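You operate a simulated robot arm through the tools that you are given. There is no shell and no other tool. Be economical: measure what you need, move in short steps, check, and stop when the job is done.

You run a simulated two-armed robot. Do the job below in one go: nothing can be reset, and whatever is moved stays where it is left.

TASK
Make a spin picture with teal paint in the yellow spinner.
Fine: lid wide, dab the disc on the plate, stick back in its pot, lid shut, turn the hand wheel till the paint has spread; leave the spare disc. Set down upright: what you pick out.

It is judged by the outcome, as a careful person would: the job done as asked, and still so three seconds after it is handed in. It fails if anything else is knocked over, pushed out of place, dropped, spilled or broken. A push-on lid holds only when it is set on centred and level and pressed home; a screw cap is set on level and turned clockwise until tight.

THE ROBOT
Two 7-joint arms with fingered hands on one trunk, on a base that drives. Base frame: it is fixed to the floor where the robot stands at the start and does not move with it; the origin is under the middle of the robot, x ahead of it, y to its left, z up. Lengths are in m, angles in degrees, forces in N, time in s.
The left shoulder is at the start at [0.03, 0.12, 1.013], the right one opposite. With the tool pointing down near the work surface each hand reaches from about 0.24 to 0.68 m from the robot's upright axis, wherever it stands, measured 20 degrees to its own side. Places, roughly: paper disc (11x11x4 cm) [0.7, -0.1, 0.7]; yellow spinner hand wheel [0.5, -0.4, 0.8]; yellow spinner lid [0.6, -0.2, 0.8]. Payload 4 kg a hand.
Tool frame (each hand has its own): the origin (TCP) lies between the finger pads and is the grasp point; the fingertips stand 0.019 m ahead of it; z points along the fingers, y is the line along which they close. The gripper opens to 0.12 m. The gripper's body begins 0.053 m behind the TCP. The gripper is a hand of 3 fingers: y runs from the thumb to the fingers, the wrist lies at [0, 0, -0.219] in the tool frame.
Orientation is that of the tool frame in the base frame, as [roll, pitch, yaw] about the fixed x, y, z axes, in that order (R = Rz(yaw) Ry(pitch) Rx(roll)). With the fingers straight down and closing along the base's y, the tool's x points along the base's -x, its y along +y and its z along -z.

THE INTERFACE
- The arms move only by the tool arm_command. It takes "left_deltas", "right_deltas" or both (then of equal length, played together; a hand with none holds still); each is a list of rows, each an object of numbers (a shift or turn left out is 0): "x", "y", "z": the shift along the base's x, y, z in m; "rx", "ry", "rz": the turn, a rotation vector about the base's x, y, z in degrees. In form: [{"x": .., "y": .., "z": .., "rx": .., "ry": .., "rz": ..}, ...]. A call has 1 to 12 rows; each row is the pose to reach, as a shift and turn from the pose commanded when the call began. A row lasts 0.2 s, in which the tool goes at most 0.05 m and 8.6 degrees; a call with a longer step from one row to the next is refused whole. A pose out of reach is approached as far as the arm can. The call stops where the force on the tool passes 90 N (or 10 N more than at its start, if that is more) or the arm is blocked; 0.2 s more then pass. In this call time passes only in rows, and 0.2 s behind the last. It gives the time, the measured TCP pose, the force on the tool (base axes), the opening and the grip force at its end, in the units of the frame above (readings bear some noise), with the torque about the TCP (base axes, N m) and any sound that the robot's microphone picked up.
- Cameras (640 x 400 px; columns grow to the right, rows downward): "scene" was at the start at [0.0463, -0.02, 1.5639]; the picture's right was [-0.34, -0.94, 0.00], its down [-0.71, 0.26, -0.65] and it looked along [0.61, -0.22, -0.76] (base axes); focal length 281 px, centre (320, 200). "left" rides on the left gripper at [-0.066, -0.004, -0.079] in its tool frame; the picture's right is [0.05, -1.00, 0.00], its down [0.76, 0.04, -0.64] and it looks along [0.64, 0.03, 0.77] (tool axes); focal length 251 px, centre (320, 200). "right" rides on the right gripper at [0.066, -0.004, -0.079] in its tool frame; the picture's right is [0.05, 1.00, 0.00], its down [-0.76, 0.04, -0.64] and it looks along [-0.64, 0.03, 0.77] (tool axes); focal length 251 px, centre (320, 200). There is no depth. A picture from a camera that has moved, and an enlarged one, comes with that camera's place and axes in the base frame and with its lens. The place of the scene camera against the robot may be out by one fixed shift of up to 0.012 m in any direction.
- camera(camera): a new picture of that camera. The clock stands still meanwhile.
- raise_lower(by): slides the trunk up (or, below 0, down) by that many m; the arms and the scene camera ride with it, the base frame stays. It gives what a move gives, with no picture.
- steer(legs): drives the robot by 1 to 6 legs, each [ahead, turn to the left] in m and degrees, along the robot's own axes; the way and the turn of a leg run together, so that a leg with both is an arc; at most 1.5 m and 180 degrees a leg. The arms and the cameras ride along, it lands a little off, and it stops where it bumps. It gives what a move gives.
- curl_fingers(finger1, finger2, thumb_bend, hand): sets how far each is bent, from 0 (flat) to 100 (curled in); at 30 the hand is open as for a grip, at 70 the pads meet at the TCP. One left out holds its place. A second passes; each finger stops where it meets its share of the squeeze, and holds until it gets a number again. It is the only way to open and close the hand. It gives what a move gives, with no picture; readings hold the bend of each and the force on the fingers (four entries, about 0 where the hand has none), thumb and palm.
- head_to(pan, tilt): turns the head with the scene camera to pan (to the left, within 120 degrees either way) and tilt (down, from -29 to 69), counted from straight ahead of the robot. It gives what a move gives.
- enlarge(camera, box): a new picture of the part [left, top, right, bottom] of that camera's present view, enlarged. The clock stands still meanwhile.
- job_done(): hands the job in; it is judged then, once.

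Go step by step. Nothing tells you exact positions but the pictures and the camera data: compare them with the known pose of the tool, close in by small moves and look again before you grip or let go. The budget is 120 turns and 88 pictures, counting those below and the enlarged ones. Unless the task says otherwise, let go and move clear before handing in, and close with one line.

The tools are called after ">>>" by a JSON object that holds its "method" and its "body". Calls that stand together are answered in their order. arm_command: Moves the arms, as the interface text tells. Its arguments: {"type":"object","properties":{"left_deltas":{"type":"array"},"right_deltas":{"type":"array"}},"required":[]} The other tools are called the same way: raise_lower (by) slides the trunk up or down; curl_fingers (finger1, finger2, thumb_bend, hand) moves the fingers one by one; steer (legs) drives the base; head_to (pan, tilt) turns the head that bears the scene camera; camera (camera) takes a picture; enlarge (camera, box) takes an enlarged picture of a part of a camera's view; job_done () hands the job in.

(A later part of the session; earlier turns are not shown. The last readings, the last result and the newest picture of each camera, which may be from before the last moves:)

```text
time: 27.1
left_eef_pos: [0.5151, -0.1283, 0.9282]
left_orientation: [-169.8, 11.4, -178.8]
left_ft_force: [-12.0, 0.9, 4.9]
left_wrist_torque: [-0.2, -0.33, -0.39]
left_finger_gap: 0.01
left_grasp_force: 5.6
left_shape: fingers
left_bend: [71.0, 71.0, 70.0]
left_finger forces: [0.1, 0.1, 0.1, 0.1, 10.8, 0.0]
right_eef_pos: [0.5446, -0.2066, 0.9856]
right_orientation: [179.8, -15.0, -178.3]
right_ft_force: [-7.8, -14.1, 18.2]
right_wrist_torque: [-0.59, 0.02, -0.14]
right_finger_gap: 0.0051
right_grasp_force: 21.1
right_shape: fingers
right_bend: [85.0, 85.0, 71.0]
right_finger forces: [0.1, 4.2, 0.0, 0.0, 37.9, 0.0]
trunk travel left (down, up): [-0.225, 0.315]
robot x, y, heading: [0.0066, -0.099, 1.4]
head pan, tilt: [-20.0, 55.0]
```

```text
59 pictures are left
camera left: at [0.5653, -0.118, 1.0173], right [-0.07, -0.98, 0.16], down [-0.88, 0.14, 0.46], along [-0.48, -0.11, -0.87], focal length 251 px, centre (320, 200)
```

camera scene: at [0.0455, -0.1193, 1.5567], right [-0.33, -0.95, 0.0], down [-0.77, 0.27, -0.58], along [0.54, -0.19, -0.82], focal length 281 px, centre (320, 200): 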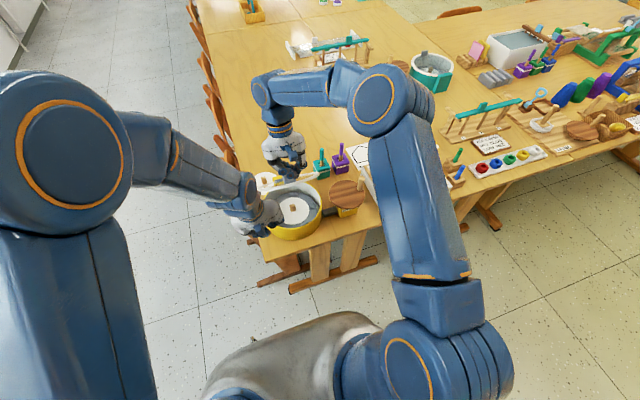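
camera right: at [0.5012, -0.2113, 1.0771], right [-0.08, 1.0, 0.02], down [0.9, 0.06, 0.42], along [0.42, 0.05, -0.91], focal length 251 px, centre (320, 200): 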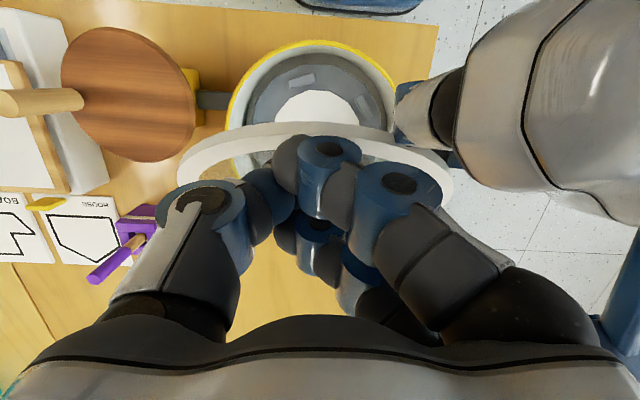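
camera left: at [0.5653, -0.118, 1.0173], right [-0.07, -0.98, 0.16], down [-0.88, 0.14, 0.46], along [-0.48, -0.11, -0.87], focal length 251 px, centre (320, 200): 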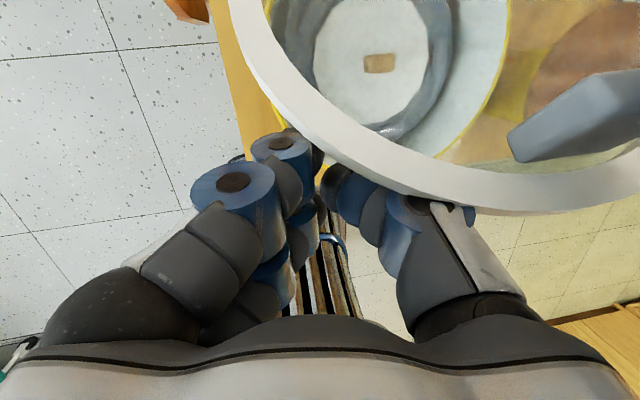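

The left thumb now supports the lid's edge. I'll open the right hand and lift it away from the handle.

>>> {"method": "curl_fingers", "body": {"hand": "right", "finger1": 48, "finger2": 48, "thumb_bend": 48}}

>>> {"method": "arm_command", "body": {"right_deltas": [{"z": 0.03, "x": 0.01}, {"z": 0.07, "x": 0.02}, {"z": 0.11, "x": 0.02}, {"z": 0.14, "x": 0.0, "y": -0.04}]}}

>>> {"method": "camera", "body": {"camera": "right"}}

>>> {"method": "camera", "body": {"camera": "left"}}

```text
time: 28.1
left_eef_pos: [0.5139, -0.1266, 0.9265]
left_orientation: [-169.8, 11.1, -178.6]
left_ft_force: [-33.9, 10.2, 4.9]
left_wrist_torque: [-0.43, -0.82, -1.04]
left_finger_gap: 0.0083
left_grasp_force: 17.7
left_shape: fingers
left_bend: [71.0, 71.0, 70.0]
left_finger forces: [0.0, 0.0, 0.0, 0.0, 35.5, 0.0]
right_eef_pos: [0.5452, -0.2043, 0.9854]
right_orientation: [179.8, -14.9, -178.5]
right_ft_force: [13.1, -2.9, 16.5]
right_wrist_torque: [-0.01, -0.42, -0.12]
right_finger_gap: 0.0698
right_grasp_force: 8.6
right_shape: fingers
right_bend: [49.0, 81.0, 48.0]
right_finger forces: [0.0, 16.8, 0.0, 0.0, 0.1, 0.0]
trunk travel left (down, up): [-0.225, 0.315]
robot x, y, heading: [0.0103, -0.1006, 1.0]
head pan, tilt: [-20.0, 55.0]
```

```text
refused: row 4 steps farther than a row can; nothing moved
```

```text
58 pictures are left
camera right: at [0.5018, -0.2087, 1.0771], right [-0.08, 1.0, 0.02], down [0.9, 0.06, 0.43], along [0.42, 0.05, -0.9], focal length 251 px, centre (320, 200)
```

right: 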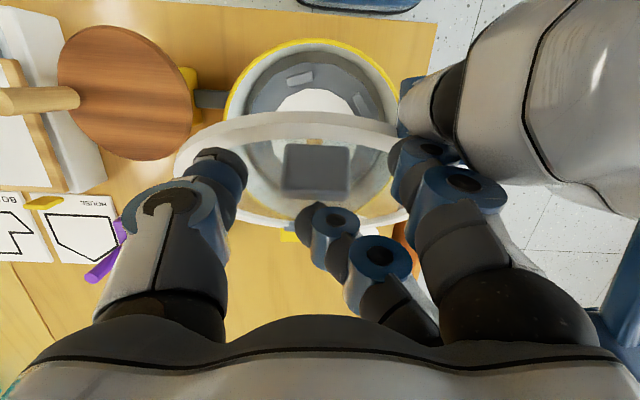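

```text
57 pictures are left
camera left: at [0.5644, -0.115, 1.016], right [-0.07, -0.98, 0.16], down [-0.87, 0.14, 0.47], along [-0.48, -0.11, -0.87], focal length 251 px, centre (320, 200)
```

left: 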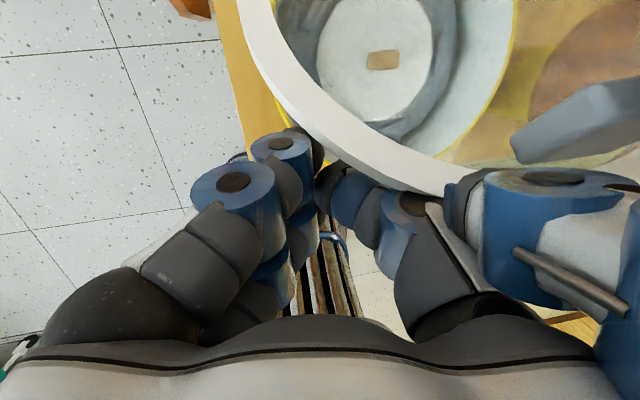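

Finger 2 is still hooked behind the handle. I'll move the right hand off along the lid's normal and then up.

>>> {"method": "arm_command", "body": {"right_deltas": [{"z": 0.025, "x": 0.025}, {"z": 0.055, "x": 0.05}, {"z": 0.1, "x": 0.06}, {"z": 0.14, "x": 0.06}]}}

>>> {"method": "camera", "body": {"camera": "right"}}

>>> {"method": "camera", "body": {"camera": "scene"}}

```text
time: 29.1
left_eef_pos: [0.5198, -0.1277, 0.9277]
left_orientation: [-169.7, 11.5, -178.5]
left_ft_force: [-1.2, -0.3, -0.5]
left_wrist_torque: [0.02, 0.0, 0.01]
left_finger_gap: 0.0099
left_grasp_force: 0.2
left_shape: fingers
left_bend: [71.0, 71.0, 70.0]
left_finger forces: [0.0, 0.0, 0.1, 0.1, 0.4, 0.0]
right_eef_pos: [0.6004, -0.2026, 1.1213]
right_orientation: [179.7, -15.3, -178.3]
right_ft_force: [-0.5, -0.1, 0.8]
right_wrist_torque: [-0.02, 0.0, -0.03]
right_finger_gap: 0.074
right_grasp_force: 0.1
right_shape: fingers
right_bend: [48.0, 48.0, 48.0]
right_finger forces: [0.0, 0.0, 0.0, 0.0, 0.0, 0.0]
right hand out of reach, approached as far as the arm can: row 4
trunk travel left (down, up): [-0.225, 0.315]
robot x, y, heading: [0.0095, -0.0989, 0.9]
head pan, tilt: [-20.0, 55.0]
```

```text
56 pictures are left
camera right: at [0.5576, -0.2068, 1.213], right [-0.08, 1.0, 0.02], down [0.9, 0.07, 0.42], along [0.42, 0.05, -0.91], focal length 251 px, centre (320, 200)
```

right: 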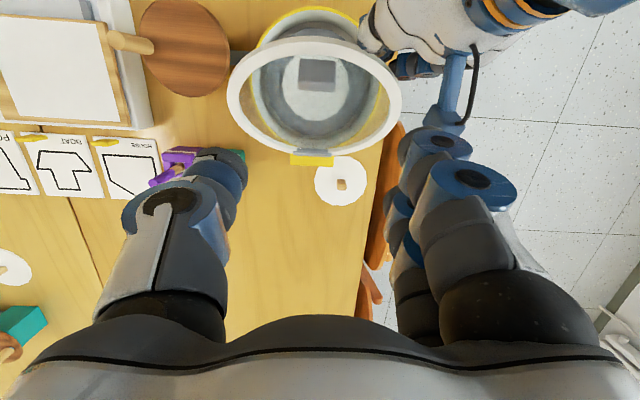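

```text
55 pictures are left
camera scene: at [0.0487, -0.1177, 1.5566], right [-0.33, -0.95, 0.0], down [-0.77, 0.27, -0.57], along [0.54, -0.19, -0.82], focal length 281 px, centre (320, 200)
```

scene: 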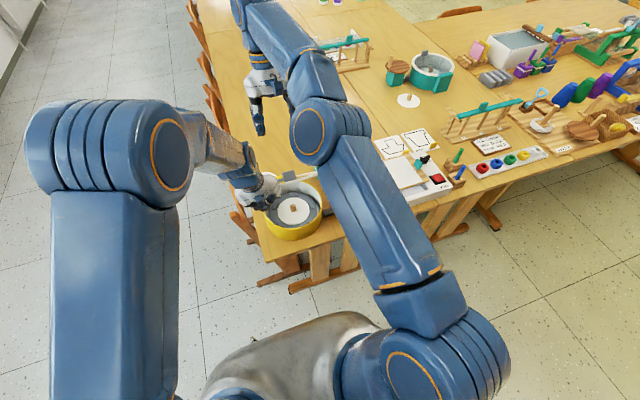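

The lid stands on its own at about 45°. I'll move the right hand aside and push the lid further with the left.

>>> {"method": "arm_command", "body": {"right_deltas": [{"y": -0.045}, {"y": -0.09, "x": -0.01}, {"y": -0.135, "x": -0.02}, {"y": -0.18, "x": -0.03}, {"y": -0.225, "x": -0.04}]}}

>>> {"method": "arm_command", "body": {"left_deltas": [{"x": 0.022, "z": 0.012}, {"x": 0.044, "z": 0.022}, {"x": 0.066, "z": 0.03}, {"x": 0.088, "z": 0.036}, {"x": 0.11, "z": 0.04}, {"x": 0.135, "z": 0.042}]}}

>>> {"method": "camera", "body": {"camera": "right"}}

>>> {"method": "camera", "body": {"camera": "scene"}}

```text
time: 30.3
left_eef_pos: [0.5192, -0.1282, 0.9278]
left_orientation: [-169.7, 11.3, -178.6]
left_ft_force: [-0.7, -0.4, -0.3]
left_wrist_torque: [0.01, 0.0, -0.04]
left_finger_gap: 0.0102
left_grasp_force: 0.3
left_shape: fingers
left_bend: [71.0, 71.0, 70.0]
left_finger forces: [0.0, 0.0, 0.1, 0.0, 0.4, 0.1]
right_eef_pos: [0.562, -0.4313, 1.1222]
right_orientation: [179.7, -15.3, -178.3]
right_ft_force: [-0.3, 0.5, -0.9]
right_wrist_torque: [0.01, -0.01, -0.02]
right_finger_gap: 0.0738
right_grasp_force: 0.1
right_shape: fingers
right_bend: [48.0, 48.0, 48.0]
right_finger forces: [0.0, 0.0, 0.0, 0.0, 0.0, 0.0]
trunk travel left (down, up): [-0.225, 0.315]
robot x, y, heading: [0.0099, -0.0952, 1.3]
head pan, tilt: [-20.0, 55.0]
```

```text
time: 31.7
left_eef_pos: [0.6526, -0.1279, 0.9674]
left_orientation: [-169.7, 11.2, -178.7]
left_ft_force: [-9.3, 0.7, 0.4]
left_wrist_torque: [0.01, 0.05, 0.1]
left_finger_gap: 0.0059
left_grasp_force: 5.3
left_shape: fingers
left_bend: [71.0, 71.0, 70.0]
left_finger forces: [10.2, 0.0, 0.1, 0.0, 0.0, 0.0]
right_eef_pos: [0.561, -0.4293, 1.123]
right_orientation: [179.7, -15.0, -178.3]
right_ft_force: [0.1, 0.3, 0.7]
right_wrist_torque: [-0.01, 0.0, -0.04]
right_finger_gap: 0.0741
right_grasp_force: 0.1
right_shape: fingers
right_bend: [48.0, 48.0, 48.0]
right_finger forces: [0.0, 0.0, 0.0, 0.0, 0.0, 0.0]
trunk travel left (down, up): [-0.225, 0.315]
robot x, y, heading: [0.0054, -0.097, 0.8]
head pan, tilt: [-20.0, 55.0]
```

```text
54 pictures are left
camera right: at [0.5181, -0.4349, 1.2153], right [-0.08, 1.0, 0.02], down [0.9, 0.06, 0.42], along [0.42, 0.05, -0.91], focal length 251 px, centre (320, 200)
```

right: 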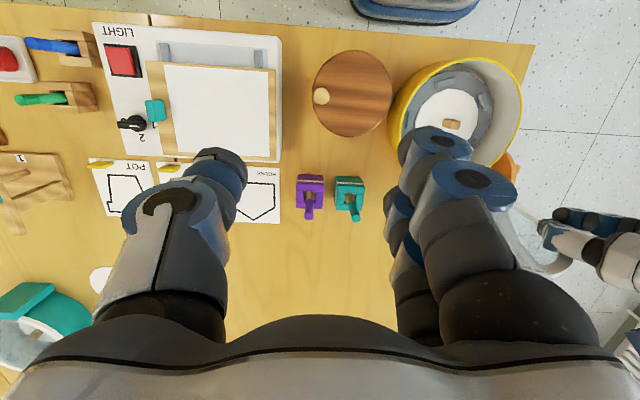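

```text
53 pictures are left
camera scene: at [0.0478, -0.117, 1.5566], right [-0.33, -0.95, 0.0], down [-0.77, 0.27, -0.57], along [0.54, -0.19, -0.82], focal length 281 px, centre (320, 200)
```

scene: 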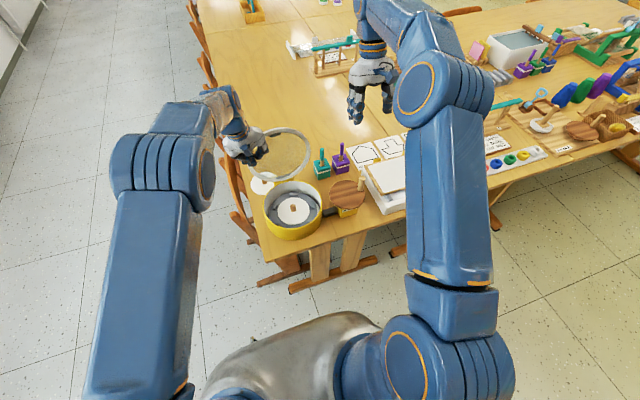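

The lid is nearly vertical. I'll push a little further past vertical.

>>> {"method": "arm_command", "body": {"left_deltas": [{"x": 0.02, "z": 0.0}, {"x": 0.04, "z": 0.0}, {"x": 0.06, "z": -0.005}, {"x": 0.08, "z": -0.01}]}}

>>> {"method": "enlarge", "body": {"camera": "scene", "box": [200, 80, 440, 230]}}

```text
time: 32.2
left_eef_pos: [0.6607, -0.1341, 0.9633]
left_orientation: [-169.8, 7.8, -179.5]
left_ft_force: [-65.8, 7.5, 33.5]
left_wrist_torque: [-0.07, 0.32, -0.11]
left_finger_gap: 0.0036
left_grasp_force: 37.0
left_shape: fingers
left_bend: [71.0, 71.0, 76.0]
left_finger forces: [24.4, 0.1, 0.0, 0.0, 50.5, 0.0]
right_eef_pos: [0.5559, -0.4299, 1.1256]
right_orientation: [179.7, -14.8, -178.4]
right_ft_force: [0.7, -0.7, 0.4]
right_wrist_torque: [0.04, 0.03, 0.02]
right_finger_gap: 0.0741
right_grasp_force: 0.1
right_shape: fingers
right_bend: [48.0, 48.0, 48.0]
right_finger forces: [0.2, 0.1, 0.1, 0.0, 0.0, 0.0]
trunk travel left (down, up): [-0.225, 0.315]
robot x, y, heading: [0.0099, -0.0999, 1.3]
head pan, tilt: [-20.0, 55.0]
stopped in row 2 (left hand): the force on the tool passed its limit at 102 N (the readings are from after the stop); the commanded pose is now the measured one
```

```text
2.67 times, centred on (320, 155) of scene
camera zoom: at [0.0405, -0.1162, 1.5573], right [-0.33, -0.95, 0.0], down [-0.77, 0.27, -0.58], along [0.55, -0.19, -0.82], focal length 749 px, centre (320, 320)
```

zoom: 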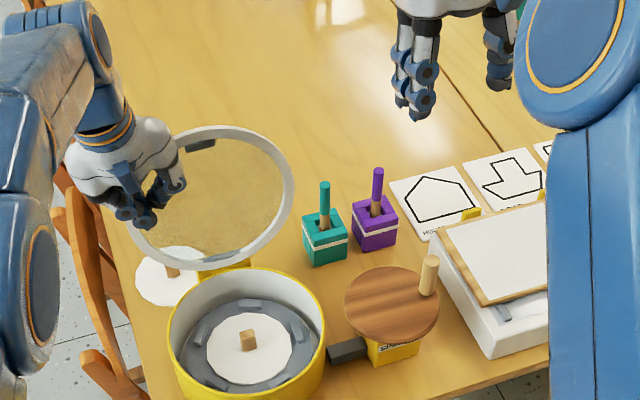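

The lid hit its opening stop. I'll ease the left hand off and take it well aside, checking that the lid stays.

>>> {"method": "arm_command", "body": {"left_deltas": [{"x": -0.03}, {"x": -0.06, "y": 0.02}, {"x": -0.09, "y": 0.05, "z": 0.02}, {"x": -0.11, "y": 0.09, "z": 0.04}, {"x": -0.13, "y": 0.13, "z": 0.06}, {"x": -0.15, "y": 0.17, "z": 0.08}, {"x": -0.17, "y": 0.21, "z": 0.1}, {"x": -0.19, "y": 0.25, "z": 0.11}, {"x": -0.22, "y": 0.28, "z": 0.11}]}}

>>> {"method": "enlarge", "body": {"camera": "scene", "box": [200, 80, 440, 230]}}

```text
time: 34.2
left_eef_pos: [0.4483, 0.1484, 1.0712]
left_orientation: [-170.1, 8.7, -179.4]
left_ft_force: [0.4, 0.8, 0.9]
left_wrist_torque: [0.01, 0.0, -0.02]
left_finger_gap: 0.0105
left_grasp_force: 0.1
left_shape: fingers
left_bend: [71.0, 71.0, 70.0]
left_finger forces: [0.0, 0.0, 0.1, 0.0, 0.0, 0.1]
right_eef_pos: [0.5611, -0.4299, 1.1228]
right_orientation: [179.7, -15.0, -178.3]
right_ft_force: [0.2, 0.4, -0.1]
right_wrist_torque: [0.0, -0.02, -0.01]
right_finger_gap: 0.0744
right_grasp_force: 0.1
right_shape: fingers
right_bend: [48.0, 48.0, 48.0]
right_finger forces: [0.0, 0.0, 0.0, 0.0, 0.0, 0.1]
trunk travel left (down, up): [-0.225, 0.315]
robot x, y, heading: [0.0098, -0.0971, 0.9]
head pan, tilt: [-20.0, 55.0]
```

```text
2.67 times, centred on (320, 155) of scene
camera zoom: at [0.0485, -0.1166, 1.5566], right [-0.33, -0.95, 0.0], down [-0.77, 0.27, -0.57], along [0.54, -0.19, -0.82], focal length 749 px, centre (320, 320)
```

zoom: 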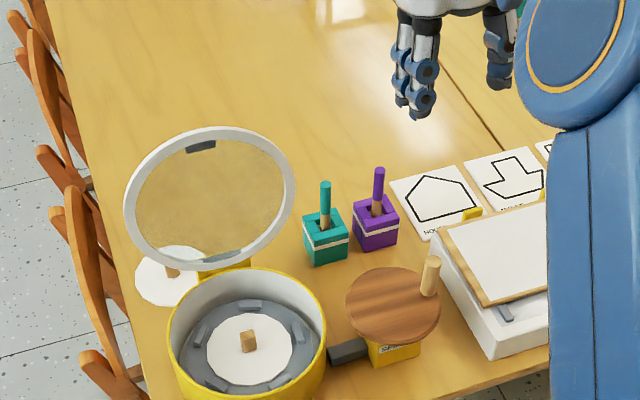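

The lid stays wide open. I'll drive forward again to reach the pot and look at the stick.

>>> {"method": "steer", "body": {"legs": [[0.12, 0]]}}

>>> {"method": "enlarge", "body": {"camera": "scene", "box": [240, 130, 400, 230]}}

>>> {"method": "camera", "body": {"camera": "right"}}

```text
time: 35.4
left_eef_pos: [0.5716, 0.1509, 1.0712]
left_orientation: [-170.0, 8.6, -179.2]
left_ft_force: [-0.3, 0.8, 0.2]
left_wrist_torque: [-0.03, 0.01, 0.0]
left_finger_gap: 0.0103
left_grasp_force: 0.0
left_shape: fingers
left_bend: [71.0, 71.0, 70.0]
left_finger forces: [0.1, 0.1, 0.0, 0.0, 0.0, 0.0]
right_eef_pos: [0.6825, -0.4283, 1.1216]
right_orientation: [179.6, -15.2, -178.3]
right_ft_force: [-0.2, 0.5, -0.2]
right_wrist_torque: [0.02, 0.04, -0.03]
right_finger_gap: 0.0739
right_grasp_force: 0.1
right_shape: fingers
right_bend: [48.0, 48.0, 48.0]
right_finger forces: [0.0, 0.1, 0.1, 0.0, 0.0, 0.0]
trunk travel left (down, up): [-0.225, 0.315]
robot x, y, heading: [0.1273, -0.0957, 1.4]
head pan, tilt: [-20.0, 55.0]
```

```text
4.00 times, centred on (320, 180) of scene
camera zoom: at [0.1715, -0.1153, 1.5564], right [-0.33, -0.95, 0.0], down [-0.78, 0.27, -0.57], along [0.54, -0.19, -0.82], focal length 1123 px, centre (320, 280)
```

zoom: 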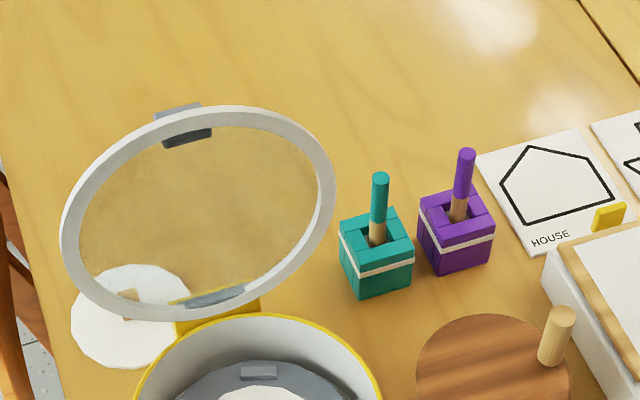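

```text
49 pictures are left
camera right: at [0.6407, -0.4334, 1.2136], right [-0.08, 1.0, 0.02], down [0.91, 0.06, 0.42], along [0.42, 0.05, -0.91], focal length 251 px, centre (320, 200)
```

right: 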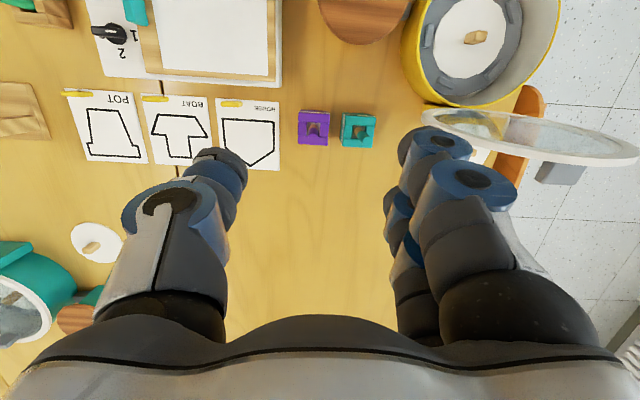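

The stick sits between the open lid's edge (y≈-0.306) and the purple stick (y≈-0.436). I'll turn the hand to close along x, so there is room on both sides.

>>> {"method": "arm_command", "body": {"right_deltas": [{"ry": -8, "z": -0.02}, {"ry": -15, "z": -0.04}]}}

>>> {"method": "arm_command", "body": {"right_deltas": [{"rz": 8}, {"rz": 16}, {"rz": 24}, {"rz": 32}, {"rz": 40}, {"rz": 48}, {"rz": 56}, {"rz": 64}, {"rz": 72}, {"rz": 80}, {"rz": 87}]}}

>>> {"method": "camera", "body": {"camera": "right"}}

```text
time: 36.0
left_eef_pos: [0.5711, 0.1505, 1.0715]
left_orientation: [-169.9, 8.6, -179.2]
left_ft_force: [-0.2, 0.2, 0.0]
left_wrist_torque: [0.02, 0.06, 0.02]
left_finger_gap: 0.0103
left_grasp_force: 0.1
left_shape: fingers
left_bend: [71.0, 71.0, 70.0]
left_finger forces: [0.0, 0.1, 0.0, 0.0, 0.1, 0.0]
right_eef_pos: [0.6812, -0.4283, 1.0821]
right_orientation: [-179.9, -0.2, -178.3]
right_ft_force: [0.6, 0.5, -0.1]
right_wrist_torque: [0.0, 0.02, 0.0]
right_finger_gap: 0.0738
right_grasp_force: 0.0
right_shape: fingers
right_bend: [48.0, 48.0, 48.0]
right_finger forces: [0.0, 0.1, 0.1, 0.0, 0.0, 0.1]
trunk travel left (down, up): [-0.225, 0.315]
robot x, y, heading: [0.1271, -0.097, 0.7]
head pan, tilt: [-20.0, 55.0]
```

```text
time: 38.4
left_eef_pos: [0.5694, 0.1502, 1.0713]
left_orientation: [-170.0, 8.6, -179.2]
left_ft_force: [-0.4, 0.2, 0.5]
left_wrist_torque: [0.02, 0.01, -0.03]
left_finger_gap: 0.0103
left_grasp_force: 0.1
left_shape: fingers
left_bend: [71.0, 71.0, 70.0]
left_finger forces: [0.0, 0.0, 0.1, 0.1, 0.1, 0.0]
right_eef_pos: [0.6806, -0.4288, 1.0828]
right_orientation: [-179.8, -0.1, -91.3]
right_ft_force: [-0.4, -0.2, 0.8]
right_wrist_torque: [0.01, 0.03, 0.01]
right_finger_gap: 0.0741
right_grasp_force: 0.0
right_shape: fingers
right_bend: [48.0, 48.0, 48.0]
right_finger forces: [0.0, 0.0, 0.1, 0.0, 0.0, 0.1]
trunk travel left (down, up): [-0.225, 0.315]
robot x, y, heading: [0.1293, -0.0966, 0.9]
head pan, tilt: [-20.0, 55.0]
```

```text
48 pictures are left
camera right: at [0.6835, -0.4948, 1.1596], right [-1.0, -0.03, 0.0], down [-0.03, 0.77, 0.64], along [-0.02, 0.64, -0.77], focal length 251 px, centre (320, 200)
```

right: 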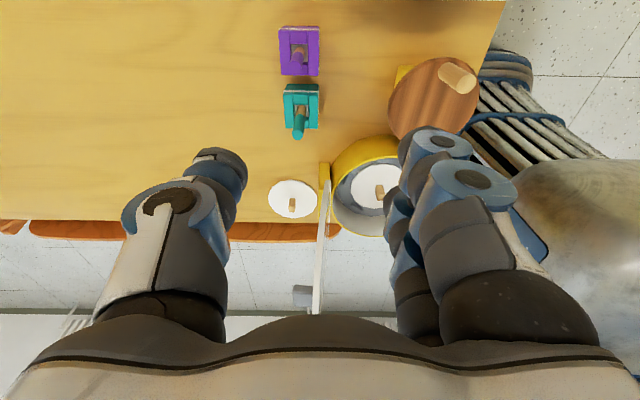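

The view confirms the stick tip around (0.71, -0.352, 0.85). I'll narrow the grip, tilt the wrist slightly toward -y and come down above it.

>>> {"method": "curl_fingers", "body": {"hand": "right", "finger1": 55, "finger2": 55, "thumb_bend": 55}}

>>> {"method": "arm_command", "body": {"right_deltas": [{"rx": 6, "z": -0.04, "y": 0.01}, {"rx": 12, "z": -0.08, "x": 0.01, "y": 0.03}, {"rx": 12, "z": -0.11, "x": 0.02, "y": 0.055}, {"rx": 12, "z": -0.14, "x": 0.03, "y": 0.075}, {"rx": 12, "z": -0.165, "x": 0.03, "y": 0.075}]}}

>>> {"method": "camera", "body": {"camera": "right"}}

```text
time: 39.4
left_eef_pos: [0.57, 0.1511, 1.0694]
left_orientation: [-170.0, 8.7, -179.2]
left_ft_force: [-0.2, -0.2, -0.3]
left_wrist_torque: [-0.01, 0.01, -0.03]
left_finger_gap: 0.0103
left_grasp_force: 0.1
left_shape: fingers
left_bend: [71.0, 71.0, 70.0]
left_finger forces: [0.0, 0.0, 0.0, 0.1, 0.0, 0.0]
right_eef_pos: [0.6803, -0.4284, 1.0818]
right_orientation: [-179.9, -0.1, -91.3]
right_ft_force: [-0.5, -0.1, -0.2]
right_wrist_torque: [0.0, 0.02, 0.0]
right_finger_gap: 0.0535
right_grasp_force: 0.0
right_shape: fingers
right_bend: [55.0, 55.0, 55.0]
right_finger forces: [0.1, 0.1, 0.1, 0.0, 0.0, 0.0]
trunk travel left (down, up): [-0.225, 0.315]
robot x, y, heading: [0.1269, -0.0936, 0.9]
head pan, tilt: [-20.0, 55.0]
```

```text
time: 40.6
left_eef_pos: [0.5701, 0.1494, 1.0713]
left_orientation: [-170.0, 8.7, -179.2]
left_ft_force: [-0.2, -0.7, 0.5]
left_wrist_torque: [0.01, -0.04, 0.01]
left_finger_gap: 0.0102
left_grasp_force: 0.1
left_shape: fingers
left_bend: [71.0, 71.0, 70.0]
left_finger forces: [0.1, 0.0, 0.1, 0.0, 0.0, 0.1]
right_eef_pos: [0.7113, -0.3537, 0.9174]
right_orientation: [180.0, 11.9, -91.4]
right_ft_force: [-0.3, -0.6, -0.6]
right_wrist_torque: [-0.04, 0.0, -0.04]
right_finger_gap: 0.0535
right_grasp_force: 0.1
right_shape: fingers
right_bend: [55.0, 55.0, 55.0]
right_finger forces: [0.1, 0.0, 0.0, 0.1, 0.0, 0.0]
trunk travel left (down, up): [-0.225, 0.315]
robot x, y, heading: [0.1296, -0.0965, 0.9]
head pan, tilt: [-20.0, 55.0]
```

```text
47 pictures are left
camera right: at [0.7141, -0.435, 0.9797], right [-1.0, -0.03, -0.01], down [-0.02, 0.62, 0.79], along [-0.02, 0.79, -0.62], focal length 251 px, centre (320, 200)
```

right: 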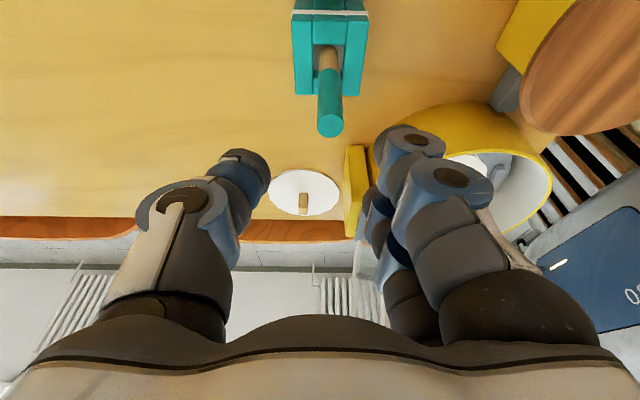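

Triangulating gives the stick tip at (0.7066, -0.357, 0.869). I'll tilt a touch more and descend around it.

>>> {"method": "arm_command", "body": {"right_deltas": [{"rx": 4, "z": -0.02, "x": -0.004, "y": -0.006}, {"rx": 4, "z": -0.045, "x": -0.004, "y": -0.006}, {"rx": 4, "z": -0.068, "x": -0.004, "y": -0.006}]}}

>>> {"method": "camera", "body": {"camera": "right"}}

>>> {"method": "enlarge", "body": {"camera": "scene", "box": [240, 100, 400, 200]}}

```text
time: 41.4
left_eef_pos: [0.569, 0.1503, 1.0708]
left_orientation: [-170.0, 8.6, -179.2]
left_ft_force: [0.8, 0.4, 1.1]
left_wrist_torque: [0.0, -0.01, -0.03]
left_finger_gap: 0.0105
left_grasp_force: 0.1
left_shape: fingers
left_bend: [71.0, 71.0, 70.0]
left_finger forces: [0.0, 0.0, 0.0, 0.0, 0.1, 0.1]
right_eef_pos: [0.7068, -0.3566, 0.8478]
right_orientation: [179.7, 15.9, -91.4]
right_ft_force: [-0.2, 0.2, 0.4]
right_wrist_torque: [-0.03, 0.01, -0.02]
right_finger_gap: 0.0533
right_grasp_force: 0.1
right_shape: fingers
right_bend: [55.0, 55.0, 55.0]
right_finger forces: [0.1, 0.0, 0.0, 0.0, 0.1, 0.0]
trunk travel left (down, up): [-0.225, 0.315]
robot x, y, heading: [0.1308, -0.0968, 0.9]
head pan, tilt: [-20.0, 55.0]
```

```text
46 pictures are left
camera right: at [0.7097, -0.4432, 0.9047], right [-1.0, -0.03, -0.01], down [-0.02, 0.56, 0.83], along [-0.02, 0.83, -0.56], focal length 251 px, centre (320, 200)
```

right: 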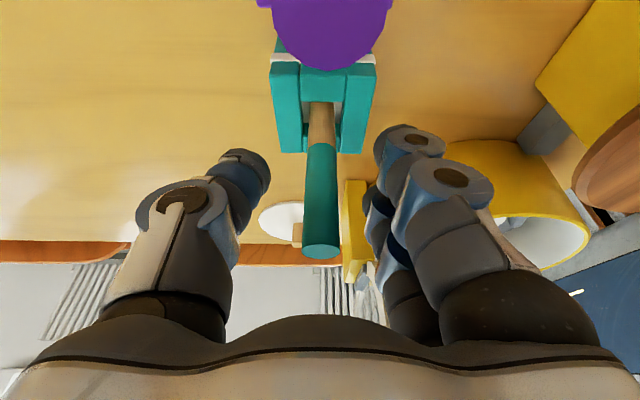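

```text
4.00 times, centred on (320, 150) of scene
camera zoom: at [0.1694, -0.1162, 1.5565], right [-0.33, -0.95, 0.0], down [-0.77, 0.27, -0.57], along [0.54, -0.19, -0.82], focal length 1123 px, centre (320, 400)
```

zoom: 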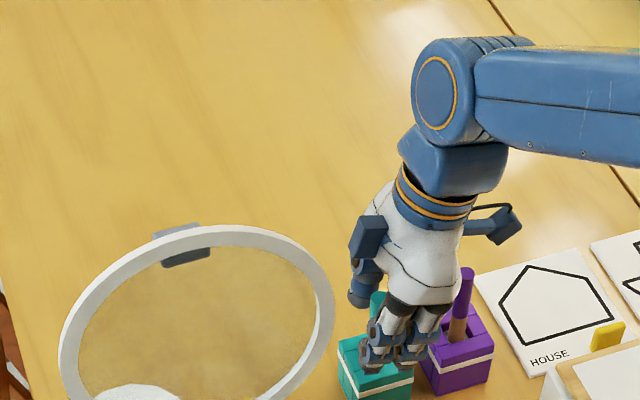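

The teal stick is centred in the grip. I'll close on it.

>>> {"method": "curl_fingers", "body": {"hand": "right", "finger1": 75, "finger2": 75, "thumb_bend": 70}}

>>> {"method": "camera", "body": {"camera": "right"}}

```text
time: 42.4
left_eef_pos: [0.5703, 0.1499, 1.0711]
left_orientation: [-170.0, 8.7, -179.1]
left_ft_force: [0.5, 0.3, 0.1]
left_wrist_torque: [0.03, -0.03, -0.03]
left_finger_gap: 0.0104
left_grasp_force: 0.1
left_shape: fingers
left_bend: [71.0, 71.0, 70.0]
left_finger forces: [0.1, 0.0, 0.0, 0.0, 0.1, 0.0]
right_eef_pos: [0.7069, -0.3566, 0.8494]
right_orientation: [179.6, 16.0, -91.6]
right_ft_force: [0.6, 0.0, -0.8]
right_wrist_torque: [-0.05, -0.02, 0.03]
right_finger_gap: 0.0111
right_grasp_force: 3.1
right_shape: fingers
right_bend: [74.0, 74.0, 68.0]
right_finger forces: [1.8, 2.3, 0.0, 0.0, 3.7, 0.1]
trunk travel left (down, up): [-0.225, 0.315]
robot x, y, heading: [0.1248, -0.0976, 0.7]
head pan, tilt: [-20.0, 55.0]
```

```text
44 pictures are left
camera right: at [0.7095, -0.4424, 0.9051], right [-1.0, -0.03, -0.01], down [-0.02, 0.56, 0.83], along [-0.02, 0.83, -0.56], focal length 251 px, centre (320, 200)
```

right: 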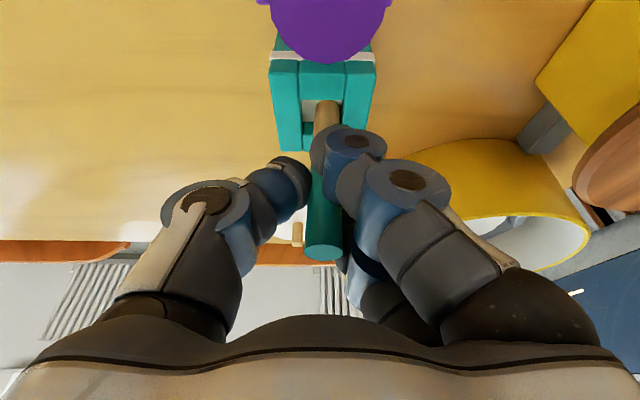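

All three digits touch the stick. I'll tighten to a firmer hold and lift slightly to check.

>>> {"method": "curl_fingers", "body": {"hand": "right", "finger1": 82, "finger2": 82, "thumb_bend": 76}}

>>> {"method": "arm_command", "body": {"right_deltas": [{"z": 0.02}, {"z": 0.04}]}}

>>> {"method": "camera", "body": {"camera": "right"}}

```text
time: 43.4
left_eef_pos: [0.5695, 0.152, 1.0701]
left_orientation: [-170.0, 8.6, -179.3]
left_ft_force: [0.0, 1.0, -0.5]
left_wrist_torque: [0.01, 0.02, -0.02]
left_finger_gap: 0.0104
left_grasp_force: 0.1
left_shape: fingers
left_bend: [71.0, 71.0, 70.0]
left_finger forces: [0.1, 0.0, 0.1, 0.1, 0.1, 0.0]
right_eef_pos: [0.706, -0.3568, 0.8491]
right_orientation: [179.6, 15.9, -91.5]
right_ft_force: [1.3, 0.4, 0.0]
right_wrist_torque: [-0.03, -0.12, 0.0]
right_finger_gap: 0.0045
right_grasp_force: 6.8
right_shape: fingers
right_bend: [81.0, 80.0, 72.0]
right_finger forces: [0.7, 4.7, 0.0, 0.1, 8.2, 0.0]
trunk travel left (down, up): [-0.225, 0.315]
robot x, y, heading: [0.1255, -0.0966, 0.8]
head pan, tilt: [-20.0, 55.0]
```

```text
time: 44.0
left_eef_pos: [0.5699, 0.1495, 1.0705]
left_orientation: [-170.1, 8.7, -179.1]
left_ft_force: [-0.1, -0.1, -1.2]
left_wrist_torque: [0.02, -0.06, 0.03]
left_finger_gap: 0.0104
left_grasp_force: 0.0
left_shape: fingers
left_bend: [71.0, 71.0, 70.0]
left_finger forces: [0.0, 0.1, 0.0, 0.0, 0.1, 0.0]
right_eef_pos: [0.7077, -0.3576, 0.8889]
right_orientation: [179.7, 15.9, -91.5]
right_ft_force: [1.2, -1.0, 0.1]
right_wrist_torque: [-0.06, -0.11, 0.01]
right_finger_gap: 0.0048
right_grasp_force: 6.4
right_shape: fingers
right_bend: [81.0, 80.0, 72.0]
right_finger forces: [0.9, 4.5, 0.0, 0.0, 7.9, 0.0]
trunk travel left (down, up): [-0.225, 0.315]
robot x, y, heading: [0.1272, -0.1013, 0.9]
head pan, tilt: [-20.0, 55.0]
```

```text
43 pictures are left
camera right: at [0.7098, -0.4432, 0.9449], right [-1.0, -0.03, -0.01], down [-0.02, 0.56, 0.83], along [-0.02, 0.83, -0.56], focal length 251 px, centre (320, 200)
```

right: 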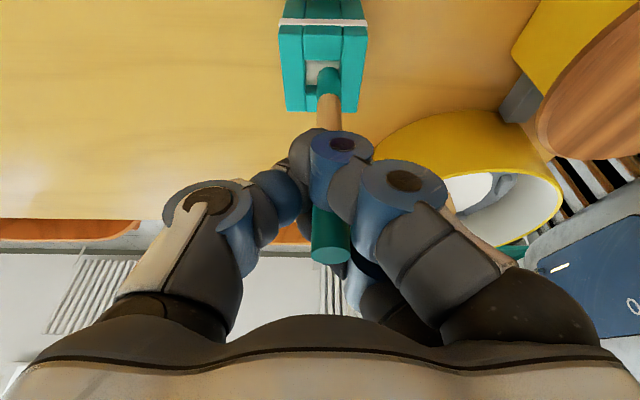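

The stick comes up with a teal wet tip. I'll lift it clear.

>>> {"method": "arm_command", "body": {"right_deltas": [{"z": 0.03}, {"z": 0.06}, {"z": 0.09}]}}

>>> {"method": "camera", "body": {"camera": "right"}}

>>> {"method": "enlarge", "body": {"camera": "scene", "box": [260, 80, 420, 180]}}

```text
time: 44.8
left_eef_pos: [0.5697, 0.1509, 1.0719]
left_orientation: [-170.0, 8.7, -179.2]
left_ft_force: [0.5, 0.2, -0.2]
left_wrist_torque: [0.0, -0.01, 0.02]
left_finger_gap: 0.0103
left_grasp_force: 0.1
left_shape: fingers
left_bend: [71.0, 71.0, 70.0]
left_finger forces: [0.0, 0.0, 0.1, 0.0, 0.0, 0.1]
right_eef_pos: [0.7069, -0.3587, 0.9798]
right_orientation: [179.7, 15.8, -91.5]
right_ft_force: [0.3, 0.2, -0.8]
right_wrist_torque: [-0.02, 0.0, 0.0]
right_finger_gap: 0.0043
right_grasp_force: 1.6
right_shape: fingers
right_bend: [81.0, 81.0, 72.0]
right_finger forces: [1.5, 1.5, 0.1, 0.0, 0.0, 0.0]
trunk travel left (down, up): [-0.225, 0.315]
robot x, y, heading: [0.1308, -0.0994, 0.9]
head pan, tilt: [-20.0, 55.0]
```

```text
42 pictures are left
camera right: at [0.7093, -0.4434, 1.0361], right [-1.0, -0.03, -0.01], down [-0.02, 0.56, 0.83], along [-0.02, 0.83, -0.56], focal length 251 px, centre (320, 200)
```

right: 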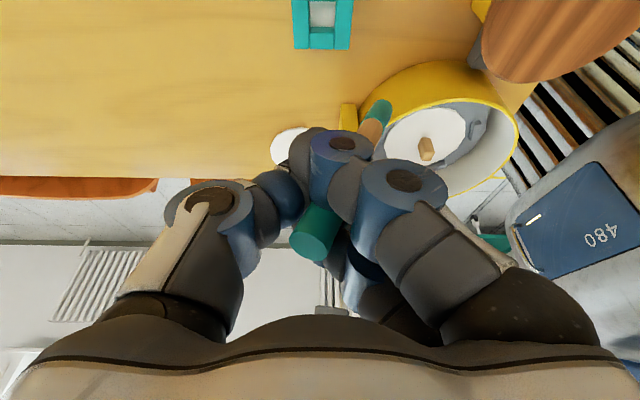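

```text
4.00 times, centred on (340, 130) of scene
camera zoom: at [0.1686, -0.115, 1.5566], right [-0.33, -0.95, 0.0], down [-0.77, 0.27, -0.57], along [0.54, -0.19, -0.82], focal length 1123 px, centre (240, 480)
```

zoom: 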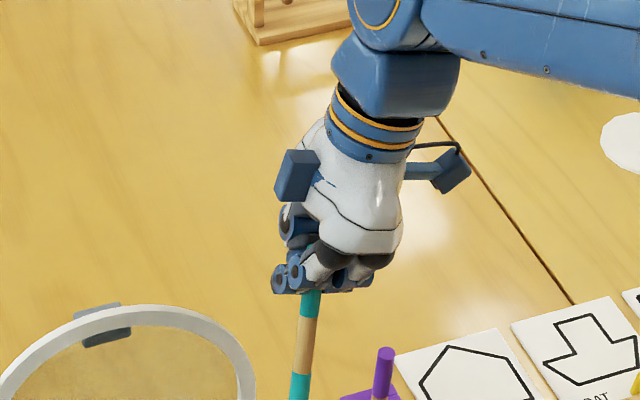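

The stick has tilted and the hold is weak. I'll firm up the thumb and fingers now, over the table.

>>> {"method": "curl_fingers", "body": {"hand": "right", "finger1": 88, "finger2": 88, "thumb_bend": 85}}

>>> {"method": "camera", "body": {"camera": "right"}}

```text
time: 45.8
left_eef_pos: [0.5707, 0.1509, 1.0709]
left_orientation: [-169.9, 8.8, -179.2]
left_ft_force: [-0.4, -0.6, -0.5]
left_wrist_torque: [-0.03, -0.02, -0.02]
left_finger_gap: 0.0101
left_grasp_force: 0.1
left_shape: fingers
left_bend: [71.0, 71.0, 70.0]
left_finger forces: [0.0, 0.0, 0.0, 0.0, 0.1, 0.0]
right_eef_pos: [0.7069, -0.3581, 0.9791]
right_orientation: [179.6, 16.0, -91.6]
right_ft_force: [-0.8, -0.2, 0.3]
right_wrist_torque: [-0.01, 0.01, 0.0]
right_finger_gap: 0.0032
right_grasp_force: 1.3
right_shape: fingers
right_bend: [86.0, 86.0, 78.0]
right_finger forces: [0.9, 1.1, 0.0, 0.0, 0.0, 0.1]
trunk travel left (down, up): [-0.225, 0.315]
robot x, y, heading: [0.126, -0.0964, 0.9]
head pan, tilt: [-20.0, 55.0]
```

```text
40 pictures are left
camera right: at [0.7099, -0.4436, 1.0354], right [-1.0, -0.03, -0.01], down [-0.02, 0.56, 0.83], along [-0.02, 0.83, -0.56], focal length 251 px, centre (320, 200)
```

right: 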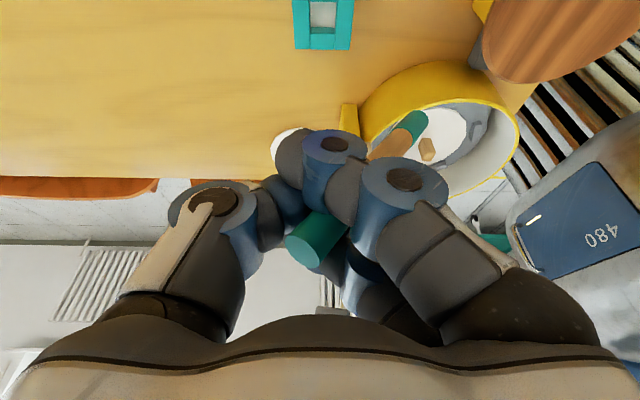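

The stick is pinned but tilted about 45° with its paint end toward -x. I'll look from the scene camera to measure its pose.

>>> {"method": "enlarge", "body": {"camera": "scene", "box": [280, 110, 376, 170]}}

>>> {"method": "enlarge", "body": {"camera": "right", "box": [240, 90, 460, 290]}}

```text
6.67 times, centred on (328, 140) of scene
camera zoom: at [0.1692, -0.1155, 1.5565], right [-0.33, -0.95, 0.0], down [-0.77, 0.27, -0.57], along [0.54, -0.19, -0.82], focal length 1872 px, centre (267, 600)
```

zoom: 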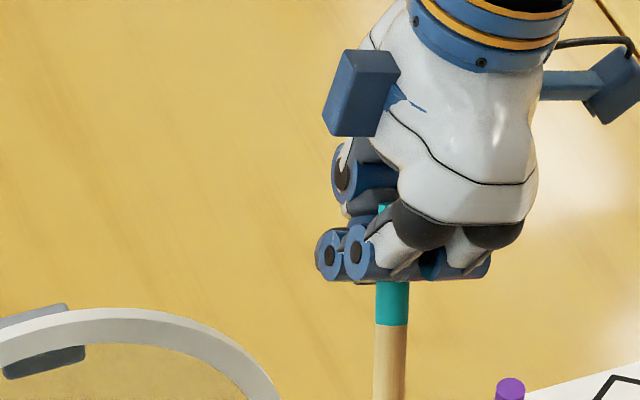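

```text
2.00 times, centred on (350, 190) of right
camera zoom: at [0.7099, -0.4436, 1.0354], right [-1.0, -0.03, -0.01], down [-0.02, 0.56, 0.83], along [-0.02, 0.83, -0.56], focal length 503 px, centre (260, 220)
```

zoom: 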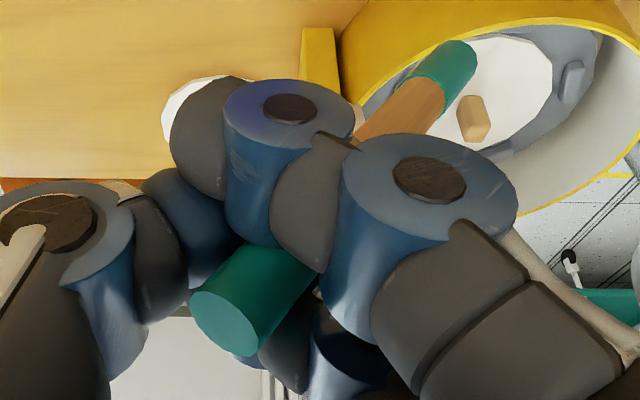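

>>> {"method": "enlarge", "body": {"camera": "scene", "box": [270, 130, 398, 210]}}

```text
5.00 times, centred on (334, 170) of scene
camera zoom: at [0.1692, -0.1155, 1.5565], right [-0.33, -0.95, 0.0], down [-0.77, 0.27, -0.57], along [0.54, -0.19, -0.82], focal length 1404 px, centre (250, 350)
```

zoom: 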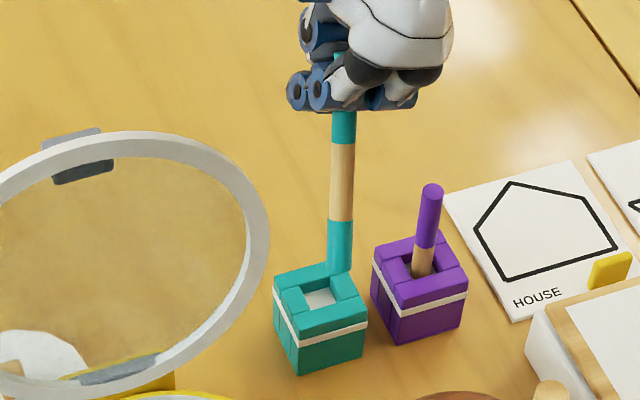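

The paint tip is at (0.642, -0.339, 0.894), so the stick runs 0.109 m from TCP, tilted about 38°. I'll rotate the hand so the stick hangs plumb while moving clear of the lid toward x≈0.56.

>>> {"method": "arm_command", "body": {"right_deltas": [{"x": -0.03, "y": -0.006, "z": 0.008, "rx": -2.2, "ry": -7.4}, {"x": -0.06, "y": -0.012, "z": 0.016, "rx": -4.3, "ry": -14.9}, {"x": -0.09, "y": -0.016, "z": 0.02, "rx": -6.5, "ry": -22.3}, {"x": -0.12, "y": -0.016, "z": 0.02, "rx": -8.6, "ry": -29.8}, {"x": -0.145, "y": -0.016, "z": 0.02, "rx": -10.8, "ry": -37.2}]}}

>>> {"method": "camera", "body": {"camera": "right"}}

>>> {"method": "camera", "body": {"camera": "scene"}}

```text
time: 47.0
left_eef_pos: [0.57, 0.1512, 1.0712]
left_orientation: [-170.0, 8.6, -179.3]
left_ft_force: [0.5, -0.8, -0.2]
left_wrist_torque: [0.02, -0.01, 0.07]
left_finger_gap: 0.01
left_grasp_force: 0.2
left_shape: fingers
left_bend: [71.0, 71.0, 70.0]
left_finger forces: [0.0, 0.0, 0.0, 0.1, 0.0, 0.0]
right_eef_pos: [0.5731, -0.3654, 0.9877]
right_orientation: [-148.6, 6.1, -84.6]
right_ft_force: [-0.2, -0.6, 0.1]
right_wrist_torque: [0.05, -0.02, 0.01]
right_finger_gap: 0.0036
right_grasp_force: 0.4
right_shape: fingers
right_bend: [86.0, 86.0, 78.0]
right_finger forces: [0.9, 0.8, 0.0, 0.0, 0.1, 0.1]
right hand out of reach, approached as far as the arm can: row 5
trunk travel left (down, up): [-0.225, 0.315]
robot x, y, heading: [0.1283, -0.1012, 1.0]
head pan, tilt: [-20.0, 55.0]
```

```text
36 pictures are left
camera right: at [0.5432, -0.442, 1.0485], right [-0.85, -0.08, -0.52], down [-0.44, 0.67, 0.61], along [0.3, 0.74, -0.6], focal length 251 px, centre (320, 200)
```

right: 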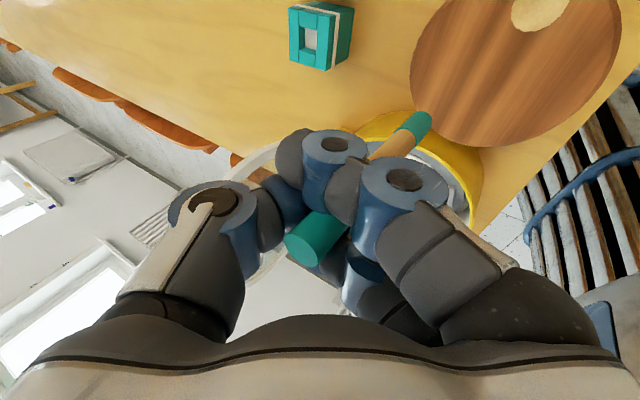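

```text
35 pictures are left
camera scene: at [0.1702, -0.1148, 1.5565], right [-0.33, -0.95, 0.0], down [-0.78, 0.27, -0.57], along [0.54, -0.19, -0.82], focal length 281 px, centre (320, 200)
```

scene: 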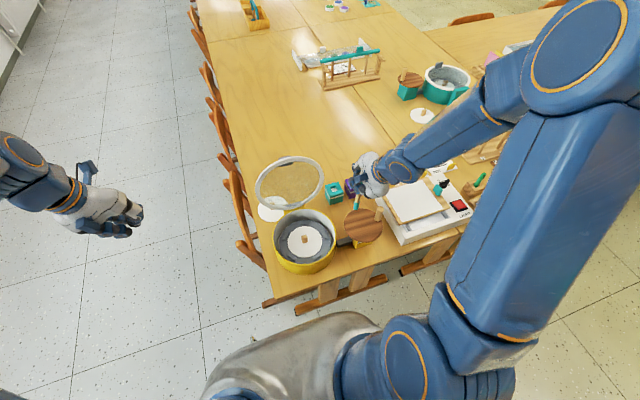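

The stick is stable in the hand and nearly plumb. I'll back the base a little for reach and then carry the tip over the disc.

>>> {"method": "steer", "body": {"legs": [[-0.08, 0]]}}

>>> {"method": "arm_command", "body": {"right_deltas": [{"x": 0.025, "y": 0.03}, {"x": 0.05, "y": 0.065}, {"x": 0.07, "y": 0.1}, {"x": 0.083, "y": 0.127}]}}

>>> {"method": "camera", "body": {"camera": "right"}}

>>> {"method": "enlarge", "body": {"camera": "scene", "box": [240, 140, 400, 240]}}

```text
time: 48.1
left_eef_pos: [0.4885, 0.1489, 1.0726]
left_orientation: [-170.0, 8.8, -179.3]
left_ft_force: [-0.7, -0.1, 0.3]
left_wrist_torque: [0.03, -0.06, -0.01]
left_finger_gap: 0.0101
left_grasp_force: 0.1
left_shape: fingers
left_bend: [71.0, 71.0, 70.0]
left_finger forces: [0.0, 0.0, 0.0, 0.0, 0.1, 0.1]
right_eef_pos: [0.4912, -0.3685, 0.9887]
right_orientation: [-148.5, 6.0, -84.7]
right_ft_force: [0.2, 0.4, -0.3]
right_wrist_torque: [0.03, 0.01, 0.01]
right_finger_gap: 0.0036
right_grasp_force: 0.7
right_shape: fingers
right_bend: [86.0, 86.0, 78.0]
right_finger forces: [0.9, 0.8, 0.1, 0.0, 0.1, 0.0]
trunk travel left (down, up): [-0.225, 0.315]
robot x, y, heading: [0.0483, -0.099, 1.0]
head pan, tilt: [-20.0, 55.0]
```

```text
time: 49.1
left_eef_pos: [0.4909, 0.149, 1.0712]
left_orientation: [-170.0, 8.9, -179.3]
left_ft_force: [0.0, 0.1, 0.1]
left_wrist_torque: [0.0, -0.02, -0.01]
left_finger_gap: 0.01
left_grasp_force: 0.0
left_shape: fingers
left_bend: [71.0, 71.0, 70.0]
left_finger forces: [0.0, 0.0, 0.0, 0.0, 0.1, 0.0]
right_eef_pos: [0.5747, -0.2426, 0.9875]
right_orientation: [-148.7, 6.1, -84.5]
right_ft_force: [0.2, 0.0, -0.3]
right_wrist_torque: [-0.01, -0.01, 0.0]
right_finger_gap: 0.0035
right_grasp_force: 0.3
right_shape: fingers
right_bend: [86.0, 86.0, 78.0]
right_finger forces: [0.9, 0.8, 0.0, 0.1, 0.0, 0.0]
trunk travel left (down, up): [-0.225, 0.315]
robot x, y, heading: [0.052, -0.0992, 0.7]
head pan, tilt: [-20.0, 55.0]
```

```text
34 pictures are left
camera right: at [0.5449, -0.3174, 1.0485], right [-0.85, -0.08, -0.52], down [-0.43, 0.67, 0.61], along [0.3, 0.74, -0.6], focal length 251 px, centre (320, 200)
```

right: 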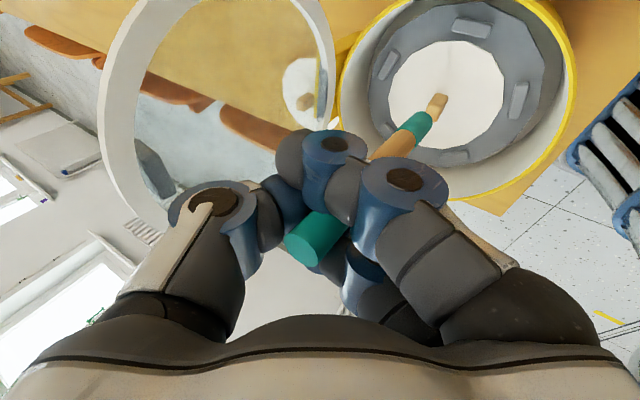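

```text
4.00 times, centred on (320, 190) of scene
camera zoom: at [0.0892, -0.1163, 1.5565], right [-0.33, -0.95, 0.0], down [-0.77, 0.27, -0.57], along [0.54, -0.19, -0.82], focal length 1123 px, centre (320, 240)
```

zoom: 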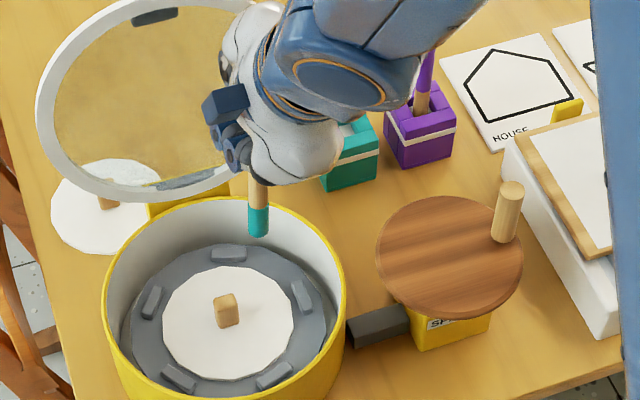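

The tip is over the disc's right half. I'll lower most of the way and check.

>>> {"method": "arm_command", "body": {"right_deltas": [{"y": 0.008, "z": -0.035}, {"y": 0.008, "z": -0.07}, {"y": 0.008, "z": -0.1}]}}

>>> {"method": "camera", "body": {"camera": "right"}}

>>> {"method": "enlarge", "body": {"camera": "scene", "box": [240, 150, 368, 230]}}

```text
time: 49.9
left_eef_pos: [0.4905, 0.1498, 1.0713]
left_orientation: [-170.1, 8.6, -179.1]
left_ft_force: [0.1, 0.0, -0.4]
left_wrist_torque: [0.02, -0.01, -0.01]
left_finger_gap: 0.01
left_grasp_force: 0.0
left_shape: fingers
left_bend: [71.0, 71.0, 70.0]
left_finger forces: [0.0, 0.1, 0.1, 0.1, 0.0, 0.0]
right_eef_pos: [0.5759, -0.2324, 0.8868]
right_orientation: [-148.6, 6.1, -84.5]
right_ft_force: [0.2, 0.7, -0.5]
right_wrist_torque: [0.01, -0.01, -0.03]
right_finger_gap: 0.0036
right_grasp_force: 1.0
right_shape: fingers
right_bend: [86.0, 86.0, 78.0]
right_finger forces: [0.9, 0.8, 0.1, 0.0, 0.0, 0.0]
trunk travel left (down, up): [-0.225, 0.315]
robot x, y, heading: [0.0496, -0.0977, 1.0]
head pan, tilt: [-20.0, 55.0]
```

```text
32 pictures are left
camera right: at [0.5469, -0.3099, 0.9476], right [-0.85, -0.08, -0.52], down [-0.44, 0.67, 0.61], along [0.3, 0.74, -0.6], focal length 251 px, centre (320, 200)
```

right: 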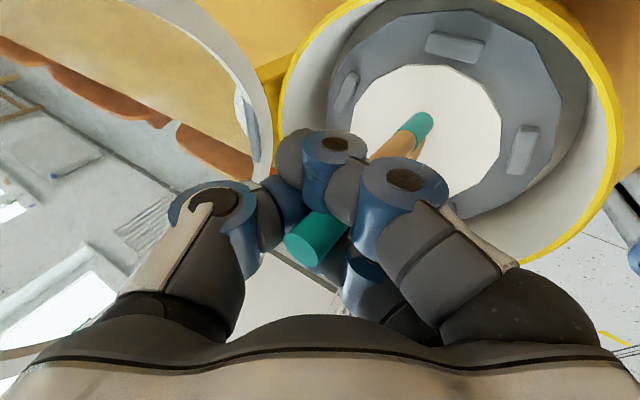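

```text
5.00 times, centred on (304, 190) of scene
camera zoom: at [0.0905, -0.1157, 1.5565], right [-0.33, -0.95, 0.0], down [-0.77, 0.27, -0.57], along [0.54, -0.19, -0.82], focal length 1404 px, centre (400, 250)
```

zoom: 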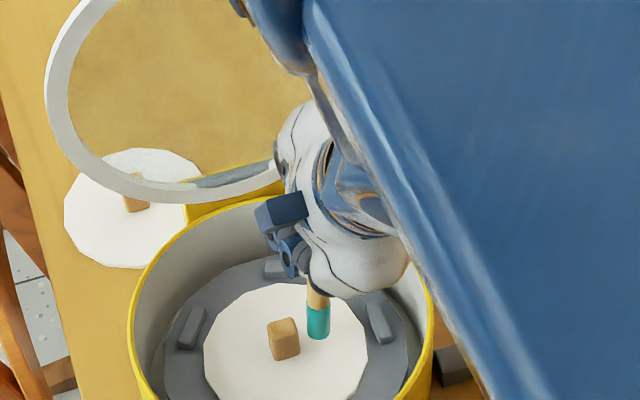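

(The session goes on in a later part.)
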